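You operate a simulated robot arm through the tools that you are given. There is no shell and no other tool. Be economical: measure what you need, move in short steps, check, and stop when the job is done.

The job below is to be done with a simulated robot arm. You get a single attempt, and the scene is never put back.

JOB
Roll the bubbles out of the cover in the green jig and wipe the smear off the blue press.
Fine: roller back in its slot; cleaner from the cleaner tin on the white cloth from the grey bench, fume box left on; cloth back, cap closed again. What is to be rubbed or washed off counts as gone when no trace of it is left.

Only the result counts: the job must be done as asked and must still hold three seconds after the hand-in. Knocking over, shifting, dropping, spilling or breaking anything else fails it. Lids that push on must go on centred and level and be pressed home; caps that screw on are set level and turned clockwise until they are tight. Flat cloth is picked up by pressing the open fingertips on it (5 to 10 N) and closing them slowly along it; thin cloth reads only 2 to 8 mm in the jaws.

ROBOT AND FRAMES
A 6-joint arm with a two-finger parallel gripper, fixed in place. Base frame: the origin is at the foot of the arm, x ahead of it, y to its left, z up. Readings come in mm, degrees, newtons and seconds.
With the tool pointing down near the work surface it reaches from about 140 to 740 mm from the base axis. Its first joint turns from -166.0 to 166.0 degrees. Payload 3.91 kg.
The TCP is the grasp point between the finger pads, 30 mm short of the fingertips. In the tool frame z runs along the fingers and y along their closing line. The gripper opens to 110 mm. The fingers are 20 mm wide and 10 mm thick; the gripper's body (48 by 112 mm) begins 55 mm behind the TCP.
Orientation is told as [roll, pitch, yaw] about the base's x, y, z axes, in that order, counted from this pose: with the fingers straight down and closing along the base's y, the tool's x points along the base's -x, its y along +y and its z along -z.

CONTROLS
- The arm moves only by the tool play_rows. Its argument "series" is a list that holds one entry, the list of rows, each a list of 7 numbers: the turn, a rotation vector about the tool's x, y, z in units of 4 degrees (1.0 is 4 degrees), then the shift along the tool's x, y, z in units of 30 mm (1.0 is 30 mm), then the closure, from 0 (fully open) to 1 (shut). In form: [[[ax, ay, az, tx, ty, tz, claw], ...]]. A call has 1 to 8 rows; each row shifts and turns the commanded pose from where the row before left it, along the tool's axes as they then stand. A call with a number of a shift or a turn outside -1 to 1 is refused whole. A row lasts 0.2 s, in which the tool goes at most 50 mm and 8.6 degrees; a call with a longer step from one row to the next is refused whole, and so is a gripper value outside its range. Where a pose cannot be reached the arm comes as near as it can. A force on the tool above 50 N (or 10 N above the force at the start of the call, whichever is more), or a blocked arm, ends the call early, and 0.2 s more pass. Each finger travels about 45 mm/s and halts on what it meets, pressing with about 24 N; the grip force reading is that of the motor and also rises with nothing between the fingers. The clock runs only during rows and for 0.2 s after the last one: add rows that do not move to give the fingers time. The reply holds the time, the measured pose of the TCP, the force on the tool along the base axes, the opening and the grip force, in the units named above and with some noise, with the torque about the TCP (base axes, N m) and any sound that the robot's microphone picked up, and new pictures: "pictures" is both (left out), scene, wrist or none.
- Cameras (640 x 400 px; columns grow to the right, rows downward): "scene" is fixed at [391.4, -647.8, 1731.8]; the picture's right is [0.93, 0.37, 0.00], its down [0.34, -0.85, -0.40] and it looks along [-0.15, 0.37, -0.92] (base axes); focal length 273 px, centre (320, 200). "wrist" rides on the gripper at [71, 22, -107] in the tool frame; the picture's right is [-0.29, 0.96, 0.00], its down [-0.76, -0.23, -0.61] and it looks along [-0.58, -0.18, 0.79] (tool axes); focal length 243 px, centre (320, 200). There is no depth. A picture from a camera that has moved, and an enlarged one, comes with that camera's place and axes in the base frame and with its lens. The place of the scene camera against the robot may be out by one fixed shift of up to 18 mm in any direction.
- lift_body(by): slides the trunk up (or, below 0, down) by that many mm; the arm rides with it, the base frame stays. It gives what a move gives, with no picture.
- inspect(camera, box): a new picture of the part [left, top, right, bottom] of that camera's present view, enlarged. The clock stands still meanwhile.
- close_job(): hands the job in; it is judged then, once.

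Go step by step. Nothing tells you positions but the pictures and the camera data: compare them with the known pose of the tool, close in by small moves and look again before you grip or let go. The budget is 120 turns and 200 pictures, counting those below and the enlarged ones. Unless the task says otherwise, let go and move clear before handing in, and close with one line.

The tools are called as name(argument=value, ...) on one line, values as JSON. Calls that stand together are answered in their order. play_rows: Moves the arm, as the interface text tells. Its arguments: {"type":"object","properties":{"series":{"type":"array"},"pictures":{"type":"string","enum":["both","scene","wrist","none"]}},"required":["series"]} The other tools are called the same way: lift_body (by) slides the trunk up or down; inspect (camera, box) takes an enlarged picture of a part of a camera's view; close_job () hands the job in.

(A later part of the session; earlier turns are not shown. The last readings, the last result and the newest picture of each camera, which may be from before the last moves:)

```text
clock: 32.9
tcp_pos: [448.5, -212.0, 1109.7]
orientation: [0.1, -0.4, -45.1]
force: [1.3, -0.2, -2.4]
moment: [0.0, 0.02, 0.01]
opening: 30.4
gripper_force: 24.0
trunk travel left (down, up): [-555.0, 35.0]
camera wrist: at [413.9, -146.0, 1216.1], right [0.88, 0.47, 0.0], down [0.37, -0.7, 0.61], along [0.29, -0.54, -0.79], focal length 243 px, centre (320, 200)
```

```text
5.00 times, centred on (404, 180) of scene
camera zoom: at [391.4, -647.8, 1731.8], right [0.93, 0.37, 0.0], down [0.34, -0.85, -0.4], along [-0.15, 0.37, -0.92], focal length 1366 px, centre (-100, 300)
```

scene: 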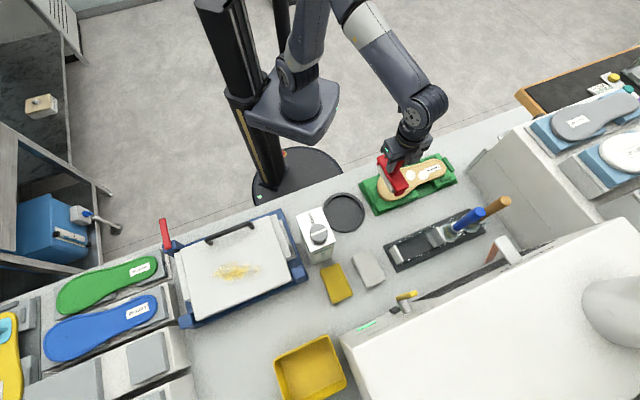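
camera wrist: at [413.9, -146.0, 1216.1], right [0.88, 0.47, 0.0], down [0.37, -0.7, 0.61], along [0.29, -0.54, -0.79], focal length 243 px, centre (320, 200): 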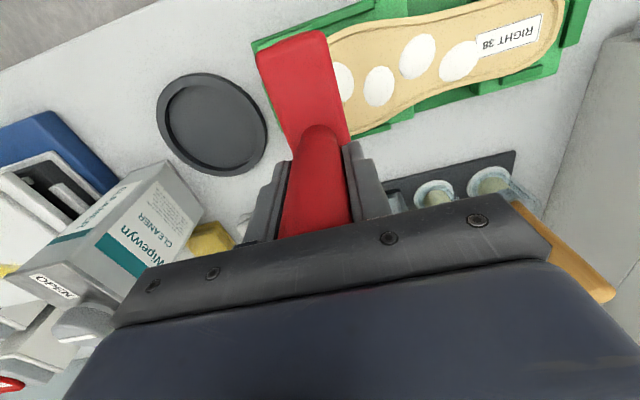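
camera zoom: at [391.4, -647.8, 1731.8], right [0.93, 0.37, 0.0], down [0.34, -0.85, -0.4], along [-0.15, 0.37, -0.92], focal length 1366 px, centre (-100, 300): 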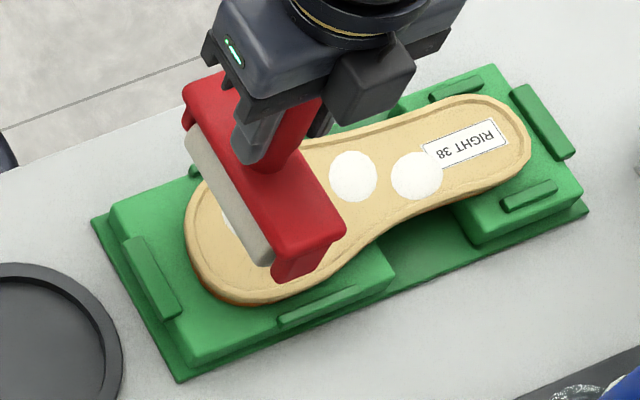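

The roller now lies across the insole near the toe. I lower to contact.

play_rows(series=[[[0, 0, 0, 0, 0, 0.8, 0.9], [0, 0, 0, 0, 0, 0.8, 0.9], [0, 0, 0, 0, 0, 0.2, 0.9], [0, 0, 0, 0, 0, 0, 0.9]]], pictures="none")

inspect(camera="scene", box=[340, 140, 468, 220])

```text
clock: 33.9
tcp_pos: [450.4, -213.0, 1056.6]
orientation: [0.2, -0.7, -44.9]
force: [0.2, 0.4, 14.7]
moment: [0.41, 0.44, -0.01]
opening: 30.3
gripper_force: 24.1
trunk travel left (down, up): [-555.0, 35.0]
```

```text
5.00 times, centred on (404, 180) of scene
camera zoom: at [391.4, -647.8, 1731.8], right [0.93, 0.37, 0.0], down [0.34, -0.85, -0.4], along [-0.15, 0.37, -0.92], focal length 1366 px, centre (-100, 300)
```

zoom: 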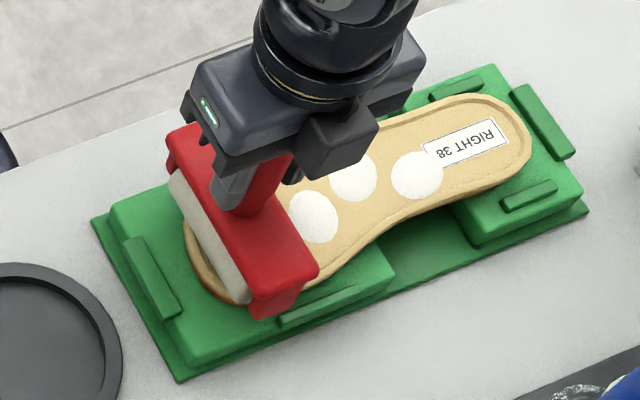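

Contact is at one end of the roller only; I level it by 0.6° and roll along the length.

play_rows(series=[[[0, 0.18, 0, 0, 0, 0.04, 0.9], [0, 0, 0, 0, 0.3, 0, 0.9], [0, 0, 0, 0, 0.3, 0, 0.9], [0, 0, 0, 0, 0.3, 0, 0.9], [0, 0, 0, 0, 0.3, 0, 0.9], [0, 0, 0, 0, 0.3, 0, 0.9], [0, 0, 0, 0, 0.3, 0, 0.9], [0, 0, 0, 0, 0.3, 0, 0.9]]], pictures="none")

inspect(camera="scene", box=[340, 140, 468, 220])

```text
clock: 35.7
tcp_pos: [493.5, -168.2, 1054.8]
orientation: [0.2, 0.2, -45.0]
force: [3.8, -2.3, 37.1]
moment: [-0.08, -0.09, 0.0]
opening: 30.5
gripper_force: 23.7
trunk travel left (down, up): [-555.0, 35.0]
```

```text
5.00 times, centred on (404, 180) of scene
camera zoom: at [391.4, -647.8, 1731.8], right [0.93, 0.37, 0.0], down [0.34, -0.85, -0.4], along [-0.15, 0.37, -0.92], focal length 1366 px, centre (-100, 300)
```

zoom: 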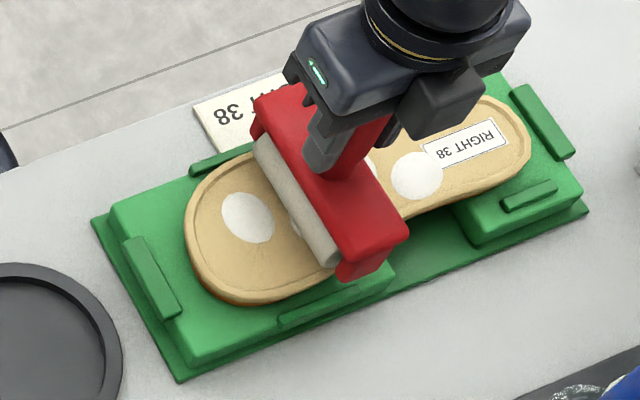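

No visible change yet; I'll complete the stroke toward the heel and see.

play_rows(series=[[[0, 0, 0, 0, 0.3, -0.02, 0.9], [0, 0, 0, 0, 0.3, 0, 0.9], [0, 0, 0, 0, 0.3, 0, 0.9], [0, 0, 0, 0, 0.3, 0, 0.9], [0, 0, 0, 0, 0.3, 0, 0.9], [0, 0, 0, 0, 0.3, 0, 0.9], [0, 0, 0, 0, 0.3, 0, 0.9], [0, 0, 0, 0, 0.3, 0, 0.9]]], pictures="none")

play_rows(series=[[[0, 0, 0, 0, 0.3, 0, 0.9], [0, 0, 0, 0, 0.3, 0, 0.9], [0, 0, 0, 0, 0.3, 0, 0.9], [0, 0, 0, 0, 0.3, 0, 0.9], [0, 0, 0, 0, 0.3, 0, 0.9]]], pictures="none")

inspect(camera="scene", box=[340, 140, 468, 220])

```text
clock: 37.5
tcp_pos: [544.2, -117.1, 1055.5]
orientation: [0.1, 0.2, -45.0]
force: [2.9, -2.6, 29.2]
moment: [-0.24, -0.22, -0.03]
opening: 30.5
gripper_force: 23.9
trunk travel left (down, up): [-555.0, 35.0]
```

```text
clock: 38.7
tcp_pos: [575.4, -85.2, 1055.6]
orientation: [0.2, 0.1, -45.0]
force: [-0.2, 0.7, 31.3]
moment: [0.21, 0.14, 0.0]
opening: 30.4
gripper_force: 23.9
trunk travel left (down, up): [-555.0, 35.0]
```

```text
5.00 times, centred on (404, 180) of scene
camera zoom: at [391.4, -647.8, 1731.8], right [0.93, 0.37, 0.0], down [0.34, -0.85, -0.4], along [-0.15, 0.37, -0.92], focal length 1366 px, centre (-100, 300)
```

zoom: 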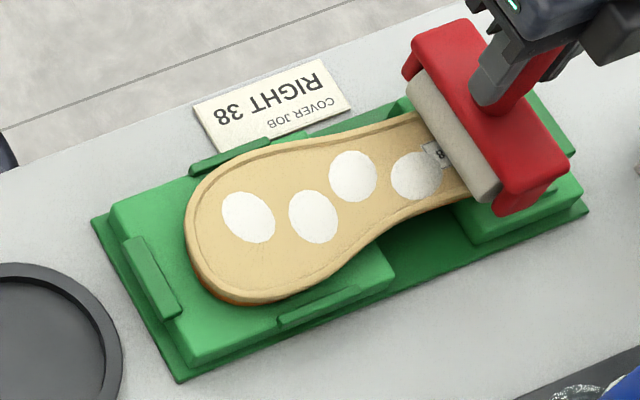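

The bubble nearest the roller looks patchy now; I zoom in.

inspect(camera="scene", box=[376, 166, 440, 206])

```text
10.00 times, centred on (408, 186) of scene
camera zoom: at [391.4, -647.8, 1731.8], right [0.93, 0.37, 0.0], down [0.34, -0.85, -0.4], along [-0.15, 0.37, -0.92], focal length 2732 px, centre (-560, 340)
```

zoom: 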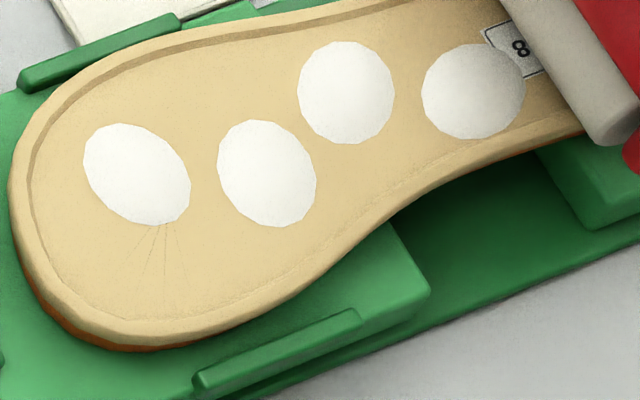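

No change yet. The force may be too high; I roll back at a lighter ~12-15 N.

play_rows(series=[[[0, 0, 0, 0, 0, -0.07, 0.9], [0, 0, 0, 0, -0.2, 0, 0.9], [0, 0, 0, 0, -0.2, 0, 0.9], [0, 0, 0, 0, -0.2, 0, 0.9]]], pictures="none")

play_rows(series=[[[0, 0, 0, 0, -0.2, 0, 0.9], [0, 0, 0, 0, -0.2, 0, 0.9], [0, 0, 0, 0, -0.2, 0, 0.9], [0, 0, 0, 0, -0.2, 0, 0.9], [0, 0, 0, 0, -0.2, 0, 0.9], [0, 0, 0, 0, -0.2, 0, 0.9], [0, 0, 0, 0, -0.2, 0, 0.9], [0, 0, 0, 0, -0.2, 0, 0.9]]], pictures="none")

inspect(camera="scene", box=[376, 151, 456, 201])

```text
clock: 39.7
tcp_pos: [562.1, -97.0, 1055.6]
orientation: [0.0, 0.4, -45.0]
force: [0.8, -1.1, 8.0]
moment: [-0.17, -0.14, -0.01]
opening: 30.5
gripper_force: 24.3
trunk travel left (down, up): [-555.0, 35.0]
```

```text
clock: 41.5
tcp_pos: [531.6, -133.3, 1057.5]
orientation: [0.1, 0.3, -45.0]
force: [-0.5, -0.5, -2.7]
moment: [-0.01, -0.02, 0.01]
opening: 30.7
gripper_force: 24.1
trunk travel left (down, up): [-555.0, 35.0]
```

```text
8.00 times, centred on (416, 176) of scene
camera zoom: at [391.4, -647.8, 1731.8], right [0.93, 0.37, 0.0], down [0.34, -0.85, -0.4], along [-0.15, 0.37, -0.92], focal length 2185 px, centre (-448, 392)
```

zoom: 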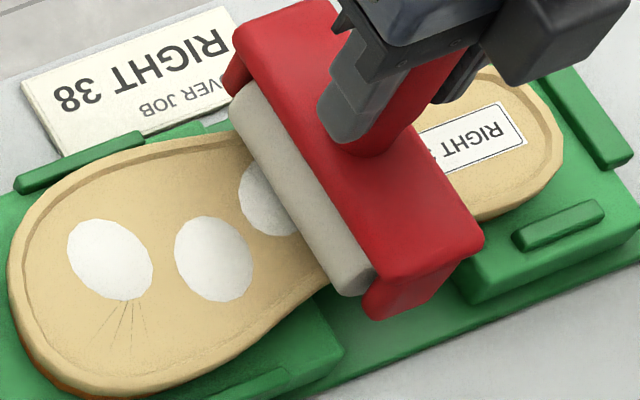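

Contact was lost on the way. I press lightly again, move on in shorter pieces and check the force.

play_rows(series=[[[0, 0, 0, 0, 0.3, 0.06, 0.9], [0, 0, 0, 0, 0.3, 0, 0.9], [0, 0, 0, 0, 0.3, 0, 0.9], [0, 0, 0, 0, 0, 0, 0.9]]], pictures="none")

play_rows(series=[[[0, 0, 0, 0, -0.2, 0, 0.9], [0, 0, 0, 0, -0.2, 0, 0.9], [0, 0, 0, 0, -0.2, 0, 0.9], [0, 0, 0, 0, -0.2, 0, 0.9], [0, 0, 0, 0, -0.2, 0, 0.9], [0, 0, 0, 0, -0.2, 0, 0.9], [0, 0, 0, 0, -0.2, 0, 0.9], [0, 0, 0, 0, 0, 0, 0.9]]], pictures="none")

play_rows(series=[[[0, 0, 0, 0, -0.2, 0.01, 0.9], [0, 0, 0, 0, -0.2, 0, 0.9], [0, 0, 0, 0, -0.2, 0, 0.9], [0, 0, 0, 0, -0.2, 0, 0.9], [0, 0, 0, 0, -0.2, 0, 0.9], [0, 0, 0, 0, -0.2, 0, 0.9], [0, 0, 0, 0, -0.2, 0, 0.9], [0, 0, 0, 0, 0, 0, 0.9]]], pictures="none")

inspect(camera="scene", box=[366, 151, 446, 201])

```text
clock: 42.5
tcp_pos: [549.8, -112.7, 1056.8]
orientation: [0.2, 0.1, -45.0]
force: [2.9, -2.2, 16.3]
moment: [-0.1, -0.18, 0.03]
opening: 30.7
gripper_force: 23.9
trunk travel left (down, up): [-555.0, 35.0]
```

```text
clock: 44.3
tcp_pos: [517.7, -141.2, 1055.1]
orientation: [0.2, 0.3, -44.9]
force: [3.2, -3.4, 31.5]
moment: [-0.04, -0.03, 0.01]
opening: 30.7
gripper_force: 24.0
trunk travel left (down, up): [-555.0, 35.0]
```

```text
clock: 46.1
tcp_pos: [486.7, -173.1, 1056.7]
orientation: [0.0, 0.2, -45.0]
force: [0.4, 0.8, 32.2]
moment: [0.27, 0.28, 0.04]
opening: 30.2
gripper_force: 24.0
trunk travel left (down, up): [-555.0, 35.0]
```

```text
8.00 times, centred on (406, 176) of scene
camera zoom: at [391.4, -647.8, 1731.8], right [0.93, 0.37, 0.0], down [0.34, -0.85, -0.4], along [-0.15, 0.37, -0.92], focal length 2185 px, centre (-368, 392)
```

zoom: 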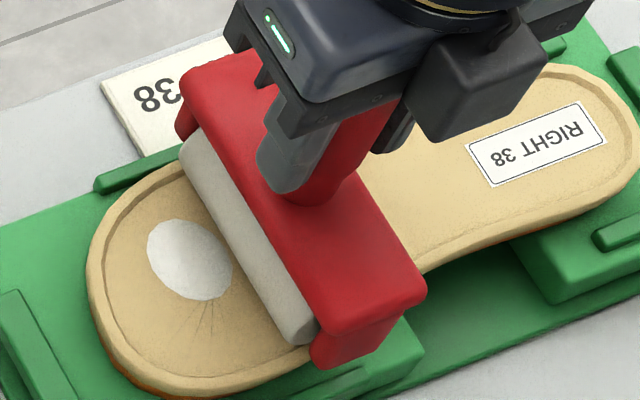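

The heel-side bubbles are gone, so slower rolling toward the toe works. I continue.

play_rows(series=[[[0, 0, 0, 0, -0.2, -0.01, 0.9], [0, 0, 0, 0, -0.2, 0, 0.9], [0, 0, 0, 0, -0.2, 0, 0.9], [0, 0, 0, 0, -0.2, 0, 0.9], [0, 0, 0, 0, -0.2, 0, 0.9], [0, 0, 0, 0, -0.2, 0, 0.9], [0, 0, 0, 0, -0.2, 0, 0.9], [0, 0, 0, 0, 0, 0, 0.9]]], pictures="none")

inspect(camera="scene", box=[366, 151, 446, 201])

```text
clock: 47.9
tcp_pos: [458.7, -202.5, 1054.9]
orientation: [0.1, 0.2, -45.0]
force: [0.7, -0.5, 22.7]
moment: [-0.1, -0.11, -0.03]
opening: 30.5
gripper_force: 24.1
trunk travel left (down, up): [-555.0, 35.0]
```

```text
8.00 times, centred on (406, 176) of scene
camera zoom: at [391.4, -647.8, 1731.8], right [0.93, 0.37, 0.0], down [0.34, -0.85, -0.4], along [-0.15, 0.37, -0.92], focal length 2185 px, centre (-368, 392)
```

zoom: 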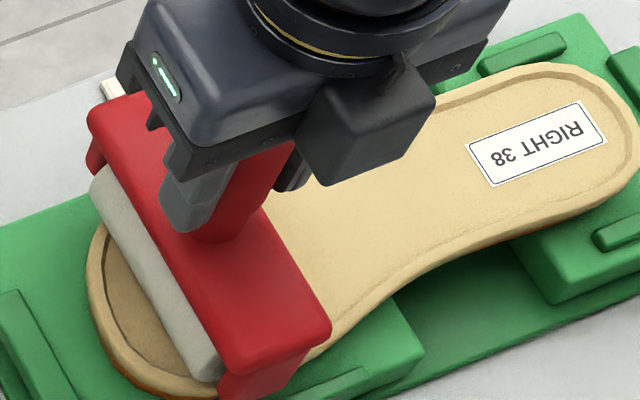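

It's almost complete; I roll a little further, then lift and check.

play_rows(series=[[[0, 0, 0, 0, -0.2, 0, 0.9], [0, 0, 0, 0, -0.2, 0, 0.9], [0, 0, 0, 0, 0, -0.4, 0.9], [0, 0, 0, 0, 0, -1, 0.9], [0, 0, 0, 0, 0, -1, 0.9], [0, 0, 0, -0.8, -0.5, -0.5, 0.9], [0, 0, -1, -0.8, -0.5, 0, 0.9]]], pictures="none")

inspect(camera="scene", box=[356, 146, 452, 206])

```text
clock: 49.5
tcp_pos: [465.2, -267.4, 1140.5]
orientation: [0.1, 0.4, -41.0]
force: [0.1, -0.5, -2.4]
moment: [-0.01, -0.02, 0.0]
opening: 30.6
gripper_force: 24.1
trunk travel left (down, up): [-555.0, 35.0]
```

```text
6.67 times, centred on (404, 176) of scene
camera zoom: at [391.4, -647.8, 1731.8], right [0.93, 0.37, 0.0], down [0.34, -0.85, -0.4], along [-0.15, 0.37, -0.92], focal length 1821 px, centre (-240, 360)
```

zoom: 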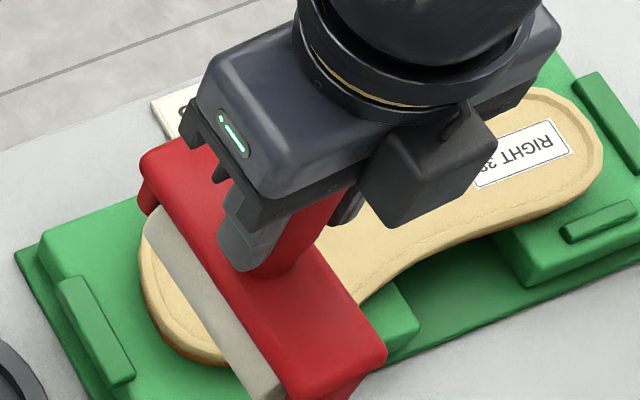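

The visible parts are clean. I rotate back to 45° on the way to the tray and check the insole when it's unobstructed.

play_rows(series=[[[0, -0.18, -1, 0, 0, 0, 0.9], [0, 0, -1, 0, 0, 0, 0.9], [0, 0, -1, 0, 0, 0, 0.9], [0, 0, -1, 0, 0, 0, 0.9], [0, 0, -1, 0, 0, 0, 0.9], [0, 0, -1, 0, 0, 0, 0.9], [0, 0, -1, 0, 0, 0, 0.9], [0, 0, -1, 0, 0, 0, 0.9]]], pictures="none")

play_rows(series=[[[0, 0, -1, 0, 0, 0, 0.9], [0, 0, -1, 0, 0, 0, 0.9], [0, 0, -1, 0, 0, 0, 0.9], [0, 0, -1, 0, 0, 0, 0.9], [0, 0, -1, 0, 0, 0, 0.9], [0, 0, -1, 0, 0, 0, 0.9], [0, 0, -1, 0, 0, 0, 0.9], [0, 0, -1, 0, 0, 0, 0.9]]], pictures="none")

play_rows(series=[[[0, 0, -1, 0, 0, 0, 0.9], [0, 0, -1, 0, 0, 0, 0.9], [0, 0, -1, 0, 0, 0, 0.9], [0, 0, -1, 0, 0, 0, 0.9], [0, 0, -1, 0, 0, 0, 0.9], [0, 0, -0.5, -0.3, -0.9, 0, 0.9], [0, 0, 0, -0.3, -0.9, 0, 0.9], [0, 0, 0, -0.3, -0.9, 0, 0.9]]], pictures="none")

inspect(camera="scene", box=[356, 146, 500, 236])

```text
clock: 51.3
tcp_pos: [464.4, -265.4, 1141.0]
orientation: [0.1, -0.4, -8.8]
force: [0.0, -0.3, -2.3]
moment: [-0.01, -0.01, 0.03]
opening: 30.5
gripper_force: 24.5
trunk travel left (down, up): [-555.0, 35.0]
```

```text
clock: 53.1
tcp_pos: [464.8, -265.5, 1141.1]
orientation: [-0.3, -0.3, 23.1]
force: [0.2, -0.2, -1.8]
moment: [0.01, -0.01, -0.02]
opening: 30.2
gripper_force: 23.6
trunk travel left (down, up): [-555.0, 35.0]
```

```text
clock: 54.9
tcp_pos: [540.7, -304.7, 1141.4]
orientation: [-0.3, -0.2, 45.0]
force: [0.5, 0.1, -2.5]
moment: [0.0, -0.01, 0.0]
opening: 30.5
gripper_force: 23.2
trunk travel left (down, up): [-555.0, 35.0]
```

```text
4.44 times, centred on (428, 191) of scene
camera zoom: at [391.4, -647.8, 1731.8], right [0.93, 0.37, 0.0], down [0.34, -0.85, -0.4], along [-0.15, 0.37, -0.92], focal length 1214 px, centre (-160, 240)
```

zoom: 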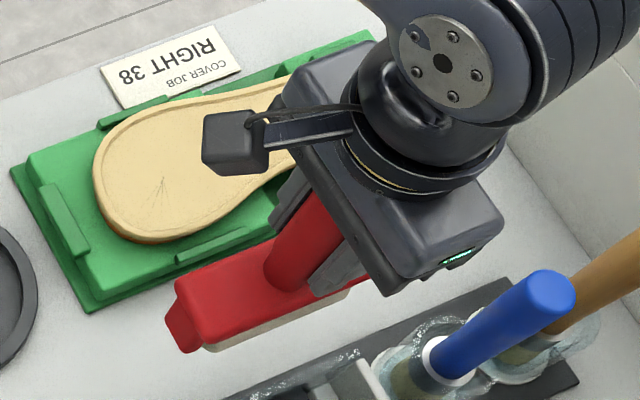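

The insole is clear. I move over the slot and start down.

play_rows(series=[[[0, 0, 0, -0.074, -0.82, 0, 0.9], [0, 0, 0, -0.074, -0.82, 0, 0.9], [0, 0, 0, -0.074, -0.82, 0, 0.9], [0, 0, 0, 0, 0, 0.6, 0.9], [0, 0, 0, 0, 0, 0.7, 0.9], [0, 0, 0, 0, 0, 0.4, 0.9], [0, 0, 0, 0, 0, 0, 0.9]]], pictures="wrist")

inspect(camera="scene", box=[376, 210, 472, 270])

```text
clock: 56.5
tcp_pos: [597.0, -351.3, 1091.6]
orientation: [-0.4, -0.2, 45.0]
force: [-0.4, -0.1, -3.1]
moment: [0.0, -0.01, 0.01]
opening: 30.9
gripper_force: 23.8
trunk travel left (down, up): [-555.0, 35.0]
camera wrist: at [531.5, -387.1, 1198.3], right [-0.47, 0.88, -0.01], down [0.7, 0.38, 0.61], along [0.54, 0.28, -0.79], focal length 243 px, centre (320, 200)
```

wrist: 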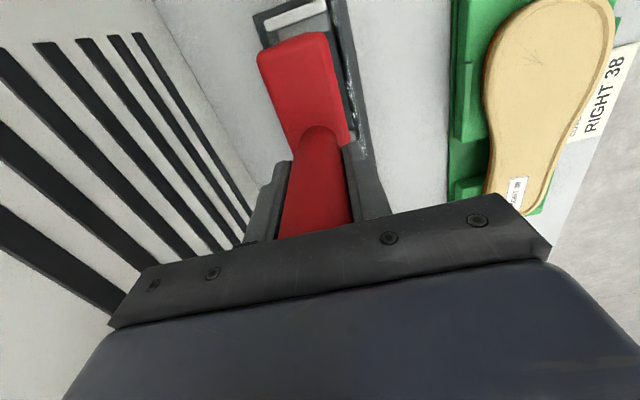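

```text
6.67 times, centred on (424, 240) of scene
camera zoom: at [391.4, -647.8, 1731.8], right [0.93, 0.37, 0.0], down [0.34, -0.85, -0.4], along [-0.15, 0.37, -0.92], focal length 1821 px, centre (-373, -67)
```

zoom: 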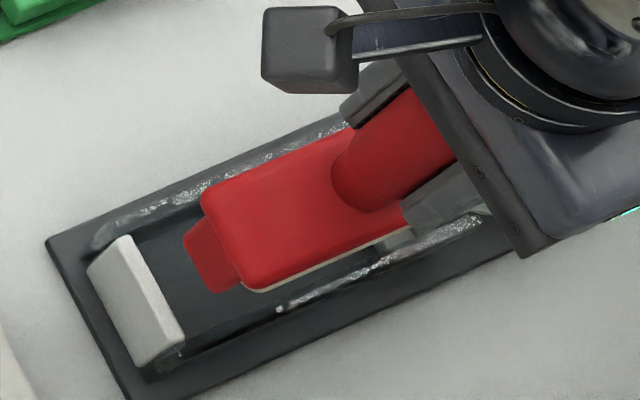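

It lines up the same way as when I lifted it. I lower in.

play_rows(series=[[[0, 0, 0, 0, 0, 0.8, 0.9], [0, 0, 0, 0, 0, 0.8, 0.9], [0, 0, 0, 0, 0, 0.4, 0.9], [0, 0, 0, 0, 0, 0.1, 0.9], [0, 0, 0, 0, 0, 0, 0.9]]], pictures="wrist")

inspect(camera="scene", box=[376, 210, 472, 270])

```text
clock: 57.7
tcp_pos: [597.1, -353.3, 1027.9]
orientation: [-0.4, -0.2, 45.0]
force: [-0.5, 0.4, -1.8]
moment: [0.02, 0.0, 0.02]
opening: 30.6
gripper_force: 24.2
trunk travel left (down, up): [-555.0, 35.0]
camera wrist: at [531.5, -387.8, 1134.6], right [-0.47, 0.88, -0.01], down [0.7, 0.38, 0.61], along [0.54, 0.28, -0.79], focal length 243 px, centre (320, 200)
```

wrist: 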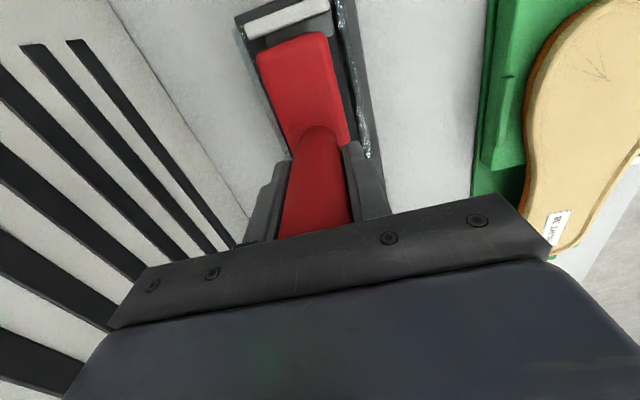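

```text
6.67 times, centred on (424, 240) of scene
camera zoom: at [391.4, -647.8, 1731.8], right [0.93, 0.37, 0.0], down [0.34, -0.85, -0.4], along [-0.15, 0.37, -0.92], focal length 1821 px, centre (-373, -67)
```

zoom: 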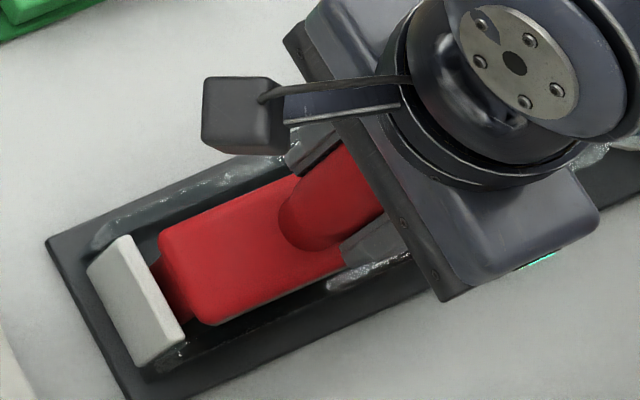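

It's inside the slot; a few mm more and I release.

play_rows(series=[[[0, 0, 0, 0, 0, 0.12, 0.9], [0, 0, 0, 0, 0, 0.1, 0.9], [0, 0, 0, 0, 0, 0.03, 0.9], [0, 0, 0, 0, 0, 0, 0.9]]], pictures="none")

```text
clock: 58.7
tcp_pos: [596.5, -353.0, 1021.2]
orientation: [-0.4, -0.2, 45.0]
force: [-0.5, 0.5, -1.4]
moment: [-0.03, 0.08, 0.0]
opening: 30.3
gripper_force: 24.2
trunk travel left (down, up): [-555.0, 35.0]
```

play_rows(series=[[[0, 0, 0, 0, 0, 0.05, 0.9], [0, 0, 0, 0, 0, 0, 0.9]]], pictures="none")

```text
clock: 59.3
tcp_pos: [597.8, -353.0, 1020.7]
orientation: [-0.4, -0.1, 45.0]
force: [-2.0, 0.8, 5.2]
moment: [-0.2, 0.6, 0.04]
opening: 30.5
gripper_force: 24.3
trunk travel left (down, up): [-555.0, 35.0]
```

It's seated with light contact. I open and retreat upward.

play_rows(series=[[[0, 0, 0, 0, 0, 0, 0.7], [0, 0, 0, 0, 0, 0, 0.45], [0, 0, 0, 0, 0, 0, 0.45], [0, 0, 0, 0, 0, -0.6, 0.45], [0, 0, 0, 0, 0, -1, 0.45], [0, 0, 0, 0, 0, -1, 0.45], [0, 0, 0, 0, 0, -1, 0.45], [0, 0, 0, 0, 0, -0.5, 0.45]]], pictures="wrist")

inspect(camera="scene", box=[376, 210, 472, 270])

```text
clock: 61.1
tcp_pos: [597.7, -351.1, 1142.6]
orientation: [-0.4, -0.2, 45.0]
force: [-1.3, 0.0, 0.7]
moment: [0.03, 0.01, -0.03]
opening: 60.8
gripper_force: 0.0
trunk travel left (down, up): [-555.0, 35.0]
camera wrist: at [530.9, -387.0, 1249.9], right [-0.47, 0.88, -0.01], down [0.7, 0.38, 0.61], along [0.54, 0.28, -0.79], focal length 243 px, centre (320, 200)
```

wrist: 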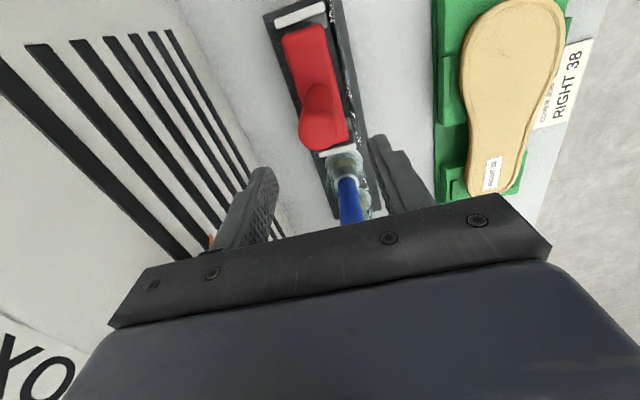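

```text
6.67 times, centred on (424, 240) of scene
camera zoom: at [391.4, -647.8, 1731.8], right [0.93, 0.37, 0.0], down [0.34, -0.85, -0.4], along [-0.15, 0.37, -0.92], focal length 1821 px, centre (-373, -67)
```

zoom: 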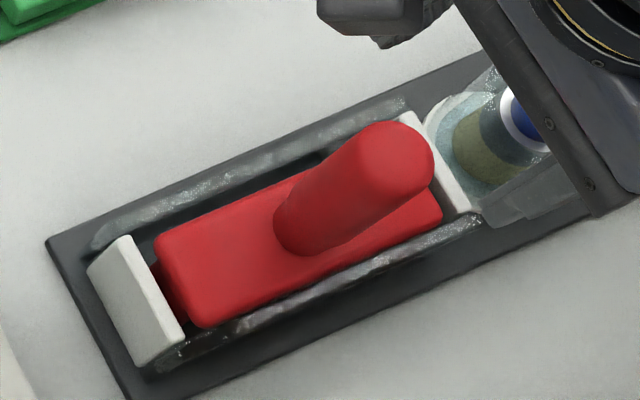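

The roller is back in its slot. Next, the tin: I move above its cap (about (327, -468, 1090)) to look.

play_rows(series=[[[0, 0, 0, 0.6, 0.2, -0.8, 0.2], [0, 0, 0, 1, 0.4, -0.8, 0], [0, 0, 0, 1, 0.4, -0.4, 0], [0, 0, 0, 1, 0.4, 0, 0], [0, 0, 0, 1, 0.5, 0, 0], [0, 0, 0, 1, 0.5, 0, 0], [0, 0, 0, 1, 0.5, 0, 0], [0, 0, 0, 1, 0.4, 0, 0]]], pictures="none")

play_rows(series=[[[0, 0, 0, 1, 0.2, 0, 0], [0, 0, 0, 0.8, 0, 0, 0]]], pictures="both")

inspect(camera="wrist", box=[240, 0, 400, 200])

```text
clock: 62.9
tcp_pos: [366.0, -443.1, 1202.3]
orientation: [-0.3, -0.2, 44.9]
force: [0.8, 0.9, 0.3]
moment: [-0.01, 0.01, -0.01]
opening: 110.2
gripper_force: 0.0
trunk travel left (down, up): [-555.0, 35.0]
```

```text
clock: 63.5
tcp_pos: [323.1, -478.1, 1203.6]
orientation: [-0.4, -0.1, 45.0]
force: [-0.6, -0.2, 0.0]
moment: [0.03, 0.01, 0.0]
opening: 110.2
gripper_force: 0.1
trunk travel left (down, up): [-555.0, 35.0]
camera wrist: at [256.6, -513.3, 1309.2], right [-0.47, 0.88, -0.01], down [0.7, 0.38, 0.61], along [0.54, 0.28, -0.79], focal length 243 px, centre (320, 200)
```

scene: 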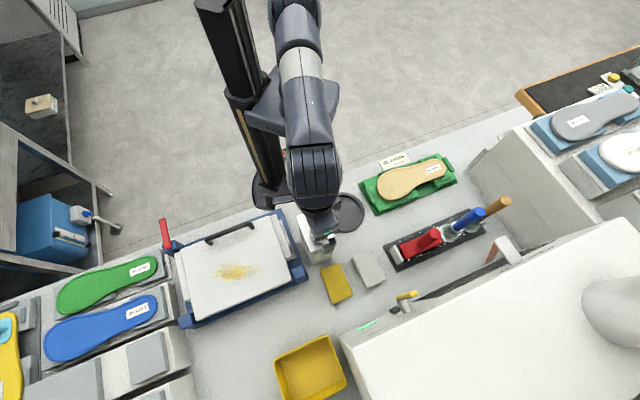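
wrist: 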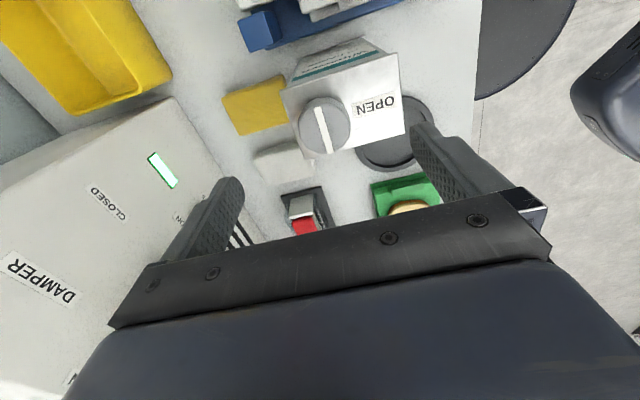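

```text
2.00 times, centred on (320, 100) of wrist
camera zoom: at [256.6, -513.3, 1309.2], right [-0.47, 0.88, -0.01], down [0.7, 0.38, 0.61], along [0.54, 0.28, -0.79], focal length 485 px, centre (320, 400)
```

zoom: 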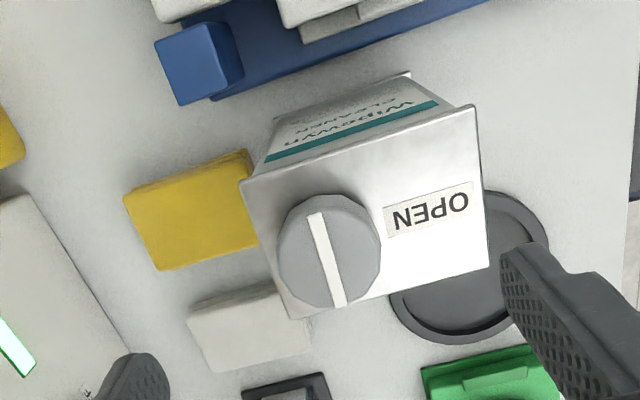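

The cap (≈47 mm, with a bar) lies close below the gripper. I centre and descend, and look again.

play_rows(series=[[[0, 0, 0, -0.3, 0, 0.3, 0.2], [0, 0, 0, 0, 0, 0.8, 0.3], [0, 0, 0, 0, 0, 0.8, 0.3], [0, 0, 0, 0, 0, 0.2, 0.3], [0, 0, 0, 0, 0, 0, 0.3]]], pictures="wrist")

inspect(camera="scene", box=[280, 200, 376, 260])

```text
clock: 64.7
tcp_pos: [330.3, -471.3, 1137.8]
orientation: [-0.3, -0.1, 45.0]
force: [0.5, 1.4, -0.4]
moment: [0.01, 0.0, 0.0]
opening: 77.0
gripper_force: 0.1
trunk travel left (down, up): [-555.0, 35.0]
camera wrist: at [264.3, -506.6, 1245.4], right [-0.47, 0.88, -0.01], down [0.7, 0.38, 0.61], along [0.54, 0.28, -0.79], focal length 243 px, centre (320, 200)
```

wrist: 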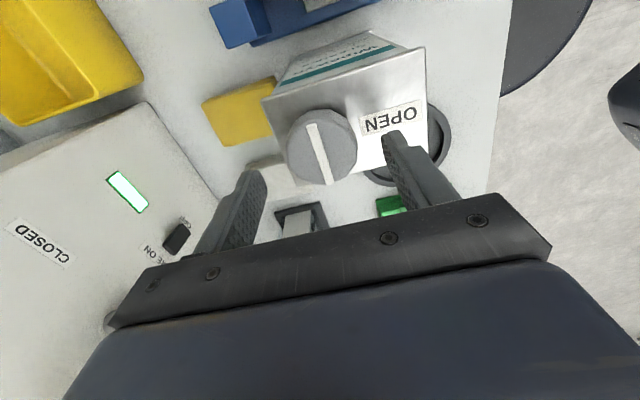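

```text
6.67 times, centred on (328, 230) of scene
camera zoom: at [391.4, -647.8, 1731.8], right [0.93, 0.37, 0.0], down [0.34, -0.85, -0.4], along [-0.15, 0.37, -0.92], focal length 1821 px, centre (267, 0)
```

zoom: 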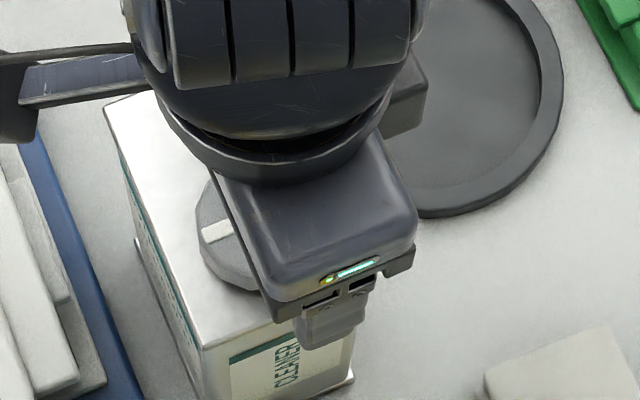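

The cap is centred, its top at about z = 1087. I lower the fingertips beside it.

play_rows(series=[[[0, 0, 0, 0, 0, 0.7, 0.3], [0, 0, 0, 0, 0, 0.45, 0.3], [0, 0, 0, 0, 0, 0, 0.3]]], pictures="wrist")

inspect(camera="wrist", box=[230, 60, 430, 240])

```text
clock: 65.3
tcp_pos: [331.6, -472.2, 1115.8]
orientation: [-1.4, 0.2, 44.9]
force: [-2.3, 4.6, 20.6]
moment: [0.9, 0.66, -0.1]
opening: 79.6
gripper_force: 2.7
trunk travel left (down, up): [-555.0, 35.0]
stopped in row 3: the force on the tool passed its limit at 56 N (the readings are from after the stop); the commanded pose is now the measured one
camera wrist: at [264.4, -505.7, 1222.8], right [-0.47, 0.88, -0.03], down [0.69, 0.39, 0.61], along [0.55, 0.27, -0.79], focal length 243 px, centre (320, 200)
```

wrist: 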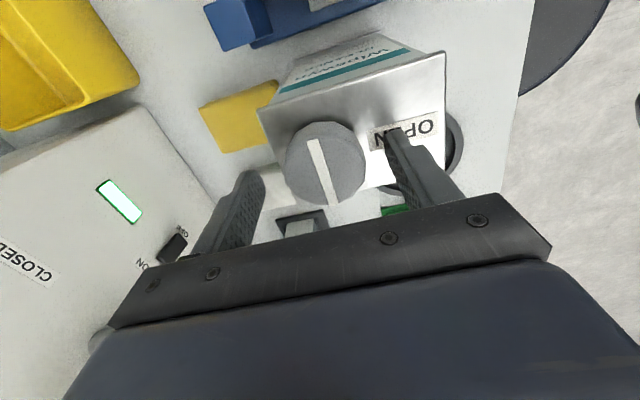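

```text
2.22 times, centred on (330, 150) of wrist
camera zoom: at [264.4, -505.7, 1222.8], right [-0.47, 0.88, -0.03], down [0.69, 0.39, 0.61], along [0.55, 0.27, -0.79], focal length 539 px, centre (298, 311)
```

zoom: 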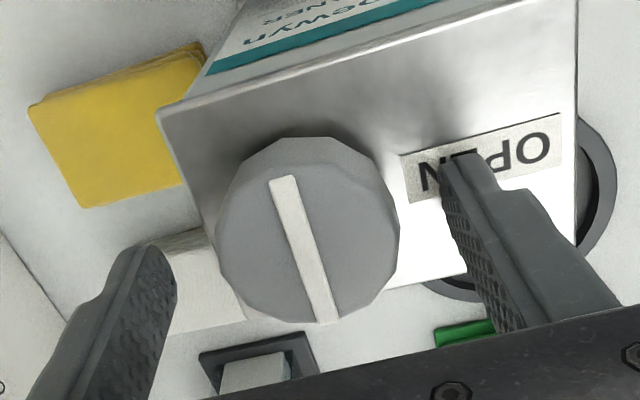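

The fingertips met the tin top, so it lies higher than I thought (≈1086). I back off, level the tool, shift back 8 mm and look.

play_rows(series=[[[-0.16, -0.23, 0, 0, 0, -0.4, 0.3], [0, 0, 0, 0.27, 0.05, 0, 0.3], [0, 0, 0, 0, 0, 0.2, 0.3], [0, 0, 0, 0, 0, 0, 0.3]]], pictures="wrist")

inspect(camera="scene", box=[280, 200, 376, 260])

```text
clock: 66.3
tcp_pos: [325.3, -478.5, 1117.9]
orientation: [-0.6, -0.8, 45.1]
force: [1.3, -0.5, -0.6]
moment: [0.03, 0.01, -0.01]
opening: 76.8
gripper_force: 0.0
trunk travel left (down, up): [-555.0, 35.0]
camera wrist: at [257.3, -514.1, 1224.1], right [-0.47, 0.88, -0.01], down [0.69, 0.37, 0.62], along [0.55, 0.29, -0.78], focal length 243 px, centre (320, 200)
```

wrist: 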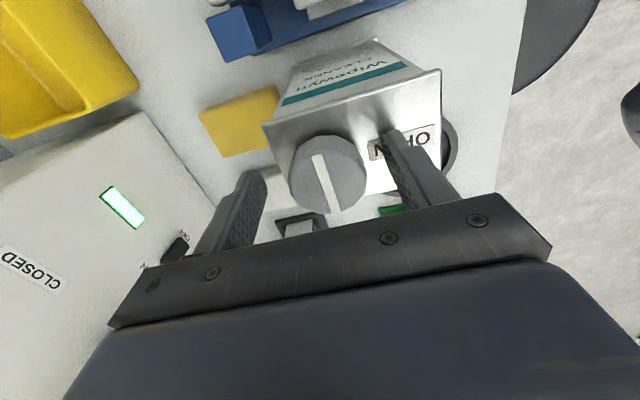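

```text
6.67 times, centred on (328, 230) of scene
camera zoom: at [391.4, -647.8, 1731.8], right [0.93, 0.37, 0.0], down [0.34, -0.85, -0.4], along [-0.15, 0.37, -0.92], focal length 1821 px, centre (267, 0)
```

zoom: 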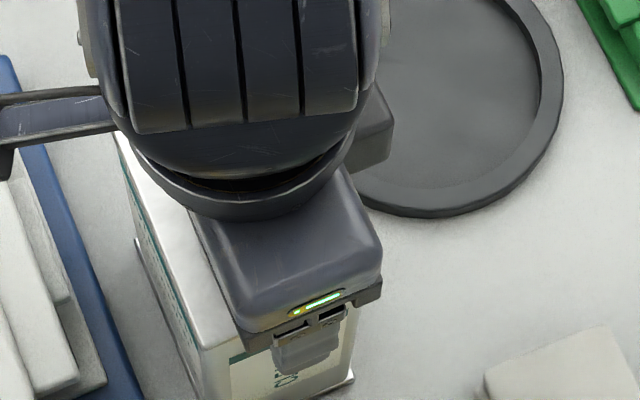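

The cap is about 5 mm to the right in y. I correct tilt and offset and re-check.

play_rows(series=[[[-0.1, 0.17, 0, 0, 0.17, 0, 0.3], [0, 0, 0, 0, 0, 0, 0.3]]], pictures="none")

inspect(camera="wrist", box=[220, 100, 420, 225])

```text
clock: 66.9
tcp_pos: [321.5, -475.3, 1118.8]
orientation: [-0.2, -0.1, 45.0]
force: [-0.8, 0.2, -0.1]
moment: [0.02, 0.04, 0.01]
opening: 76.8
gripper_force: 0.0
trunk travel left (down, up): [-555.0, 35.0]
```

```text
3.20 times, centred on (320, 162) of wrist
camera zoom: at [255.8, -509.8, 1225.6], right [-0.47, 0.88, 0.0], down [0.7, 0.38, 0.61], along [0.54, 0.29, -0.79], focal length 776 px, centre (320, 320)
```

zoom: 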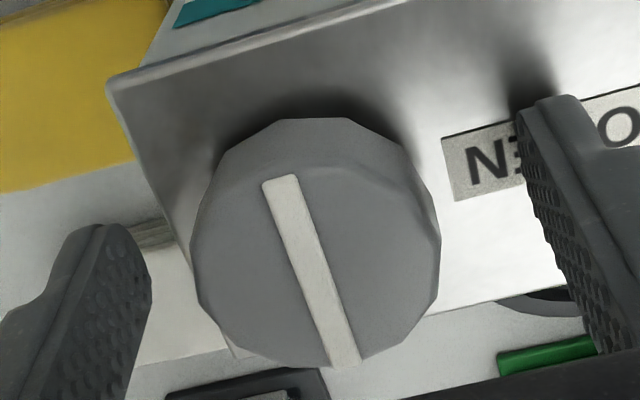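

Centred now. I close slowly on the cap.

play_rows(series=[[[0, 0, 0, 0, 0, 0, 0.42], [0, 0, 0, 0, 0, 0, 0.5], [0, 0, 0, 0, 0, 0, 0.58], [0, 0, 0, 0, 0, 0, 0.66], [0, 0, 0, 0, 0, 0, 0.8], [0, 0, 0, 0, 0, 0, 0.8]]], pictures="wrist")

inspect(camera="scene", box=[280, 200, 376, 260])

```text
clock: 68.3
tcp_pos: [322.5, -475.0, 1119.9]
orientation: [-0.3, -0.2, 45.1]
force: [2.4, -2.6, 2.2]
moment: [-0.13, -0.14, 0.01]
opening: 45.2
gripper_force: 23.9
trunk travel left (down, up): [-555.0, 35.0]
camera wrist: at [256.1, -510.2, 1225.6], right [-0.47, 0.88, 0.0], down [0.7, 0.38, 0.61], along [0.54, 0.29, -0.79], focal length 243 px, centre (320, 200)
```

wrist: 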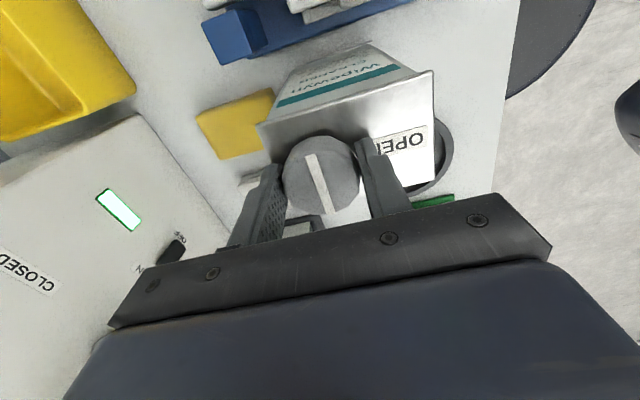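

```text
6.67 times, centred on (328, 230) of scene
camera zoom: at [391.4, -647.8, 1731.8], right [0.93, 0.37, 0.0], down [0.34, -0.85, -0.4], along [-0.15, 0.37, -0.92], focal length 1821 px, centre (267, 0)
```

zoom: 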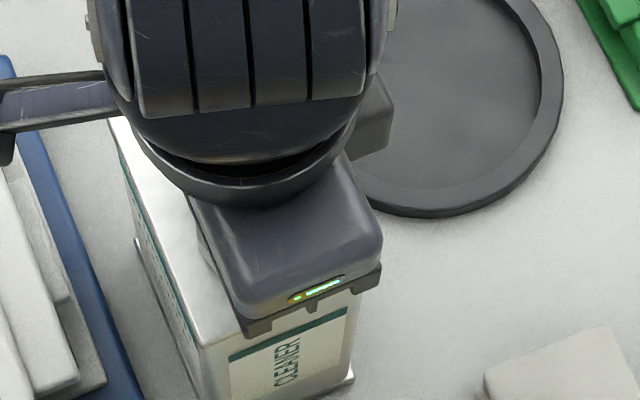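

The cap is gripped at 45 mm. I turn it counter-clockwise and watch the torque.

play_rows(series=[[[0, 0, -1, 0, 0, 0, 0.8], [0, 0, -1, 0, 0, 0, 0.8], [0, 0, -1, 0, 0, 0, 0.8], [0, 0, -1, 0, 0, 0, 0.8], [0, 0, -1, 0, 0, 0, 0.8]]], pictures="wrist")

```text
clock: 69.5
tcp_pos: [322.6, -474.6, 1118.5]
orientation: [-0.4, 0.1, 65.1]
force: [7.7, -3.0, 15.3]
moment: [0.06, -0.31, -0.05]
opening: 45.2
gripper_force: 24.0
trunk travel left (down, up): [-555.0, 35.0]
camera wrist: at [271.9, -530.0, 1225.9], right [-0.75, 0.67, -0.01], down [0.53, 0.59, 0.61], along [0.41, 0.45, -0.79], focal length 243 px, centre (320, 200)
```

wrist: 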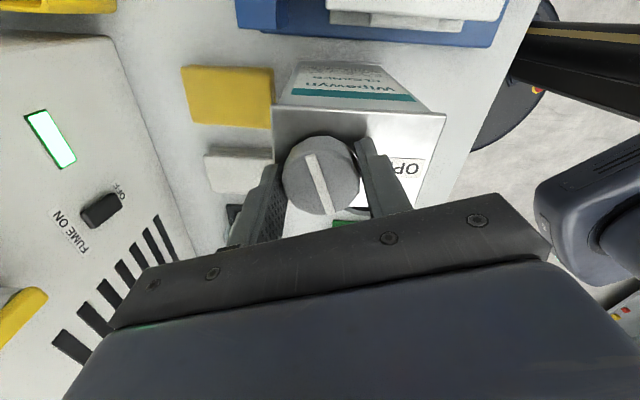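

The cap turns and pushes up like a thread. I continue, rising slightly.

play_rows(series=[[[0, 0, -1, 0, 0, -0.04, 0.8], [0, 0, -1, 0, 0, -0.01, 0.8], [0, 0, -1, 0, 0, -0.01, 0.8], [0, 0, -1, 0, 0, -0.01, 0.8], [0, 0, -1, 0, 0, -0.01, 0.8], [0, 0, -1, 0, 0, -0.01, 0.8], [0, 0, -1, 0, 0, -0.01, 0.8]]], pictures="wrist")

```text
clock: 71.1
tcp_pos: [321.7, -474.6, 1121.0]
orientation: [-0.2, 0.1, 93.2]
force: [0.4, 0.3, -7.6]
moment: [-0.12, -0.12, 0.02]
opening: 45.0
gripper_force: 24.1
trunk travel left (down, up): [-555.0, 35.0]
camera wrist: at [303.2, -547.9, 1228.2], right [-0.97, 0.24, 0.0], down [0.19, 0.77, 0.61], along [0.15, 0.59, -0.79], focal length 243 px, centre (320, 200)
```

wrist: 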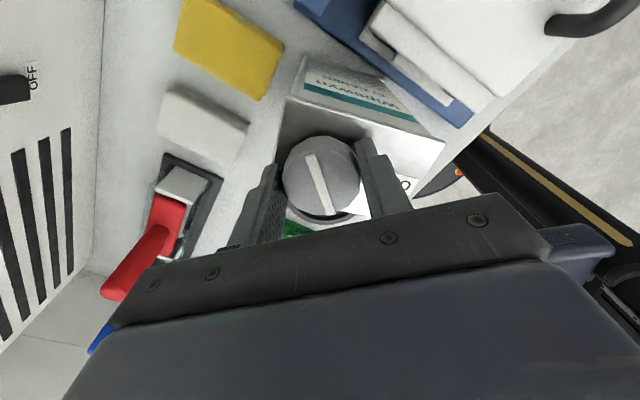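

play_rows(series=[[[0, 0, -1, 0, 0, 0, 0.8], [0, 0, -1, 0, 0, 0, 0.8], [0, 0, -1, 0, 0, 0, 0.8], [0, 0, -1, 0, 0, 0, 0.8], [0, 0, -1, 0, 0, 0, 0.8], [0, 0, -1, 0, 0, 0, 0.8], [0, 0, -1, 0, 0, 0, 0.8], [0, 0, -1, 0, 0, 0, 0.8]]], pictures="wrist")

```text
clock: 72.9
tcp_pos: [352.9, -457.4, 1120.6]
orientation: [0.6, 0.3, 115.6]
force: [0.4, 0.3, -9.0]
moment: [-0.07, -0.17, -0.01]
opening: 45.2
gripper_force: 24.4
out of reach, approached as far as the arm can: row 5, 6, 7, 8
trunk travel left (down, up): [-555.0, 35.0]
camera wrist: at [364.8, -529.3, 1227.9], right [-0.99, -0.15, 0.01], down [-0.11, 0.79, 0.6], along [-0.1, 0.59, -0.8], focal length 243 px, centre (320, 200)
```

wrist: 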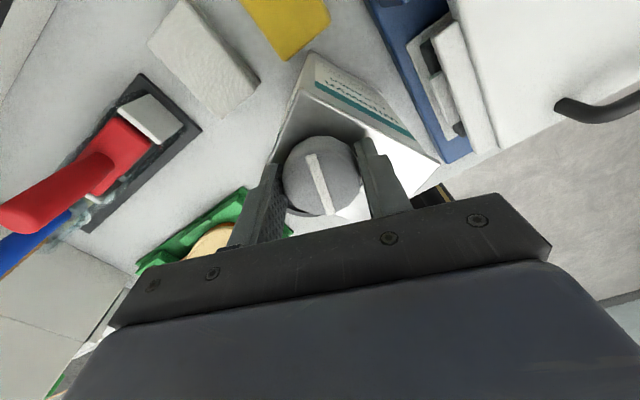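

The wrist hit its turning limit and the arm drifted sideways. I check the scene before anything else.

inspect(camera="scene", box=[260, 180, 420, 280])

inspect(camera="wrist", box=[240, 100, 440, 225])

```text
4.00 times, centred on (340, 230) of scene
camera zoom: at [391.4, -647.8, 1731.8], right [0.93, 0.37, 0.0], down [0.34, -0.85, -0.4], along [-0.15, 0.37, -0.92], focal length 1093 px, centre (240, 80)
```

zoom: 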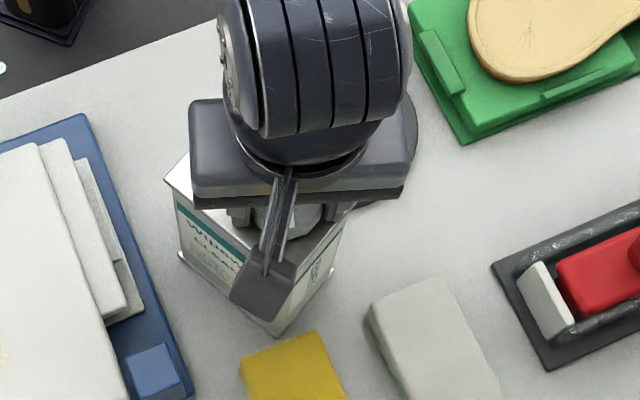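

```text
3.20 times, centred on (340, 162) of wrist
camera zoom: at [364.8, -529.3, 1227.9], right [-0.99, -0.15, 0.01], down [-0.11, 0.79, 0.6], along [-0.1, 0.59, -0.8], focal length 776 px, centre (256, 320)
```

zoom: 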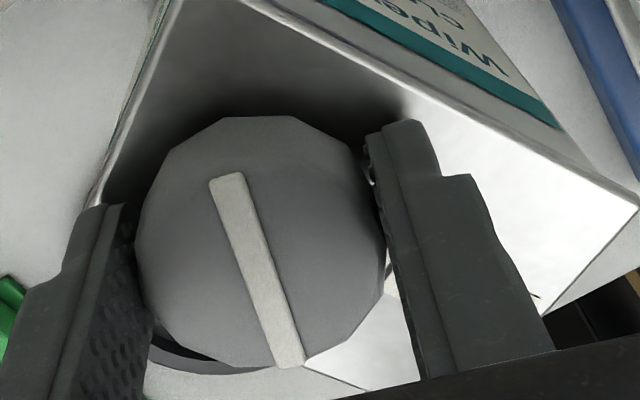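

The tin (about 0.9 kg) is hanging from the cap: I had raised too far and it turned about 31° and moved. I lift it slightly to confirm, then carry it back to where it stood.

play_rows(series=[[[0, 0, 0, 0, 0, -0.15, 0.8], [0, 0, 0, 0, 0, 0, 0.8]]], pictures="none")

inspect(camera="scene", box=[260, 180, 420, 280])

```text
clock: 73.5
tcp_pos: [352.2, -456.1, 1125.2]
orientation: [0.6, 0.3, 115.4]
force: [0.6, -0.7, -8.2]
moment: [-0.07, -0.17, 0.01]
opening: 45.4
gripper_force: 23.6
trunk travel left (down, up): [-555.0, 35.0]
```

```text
4.00 times, centred on (340, 230) of scene
camera zoom: at [391.4, -647.8, 1731.8], right [0.93, 0.37, 0.0], down [0.34, -0.85, -0.4], along [-0.15, 0.37, -0.92], focal length 1093 px, centre (240, 80)
```

zoom: 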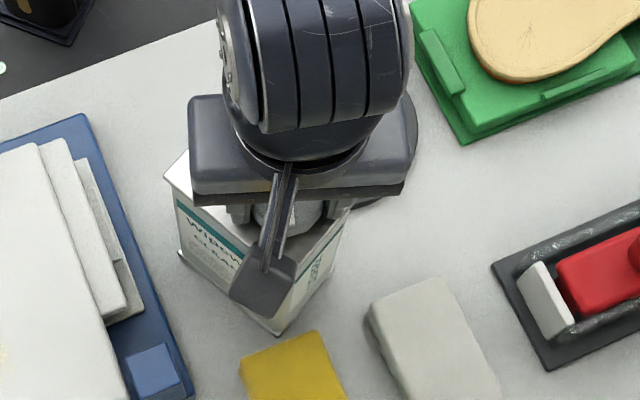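

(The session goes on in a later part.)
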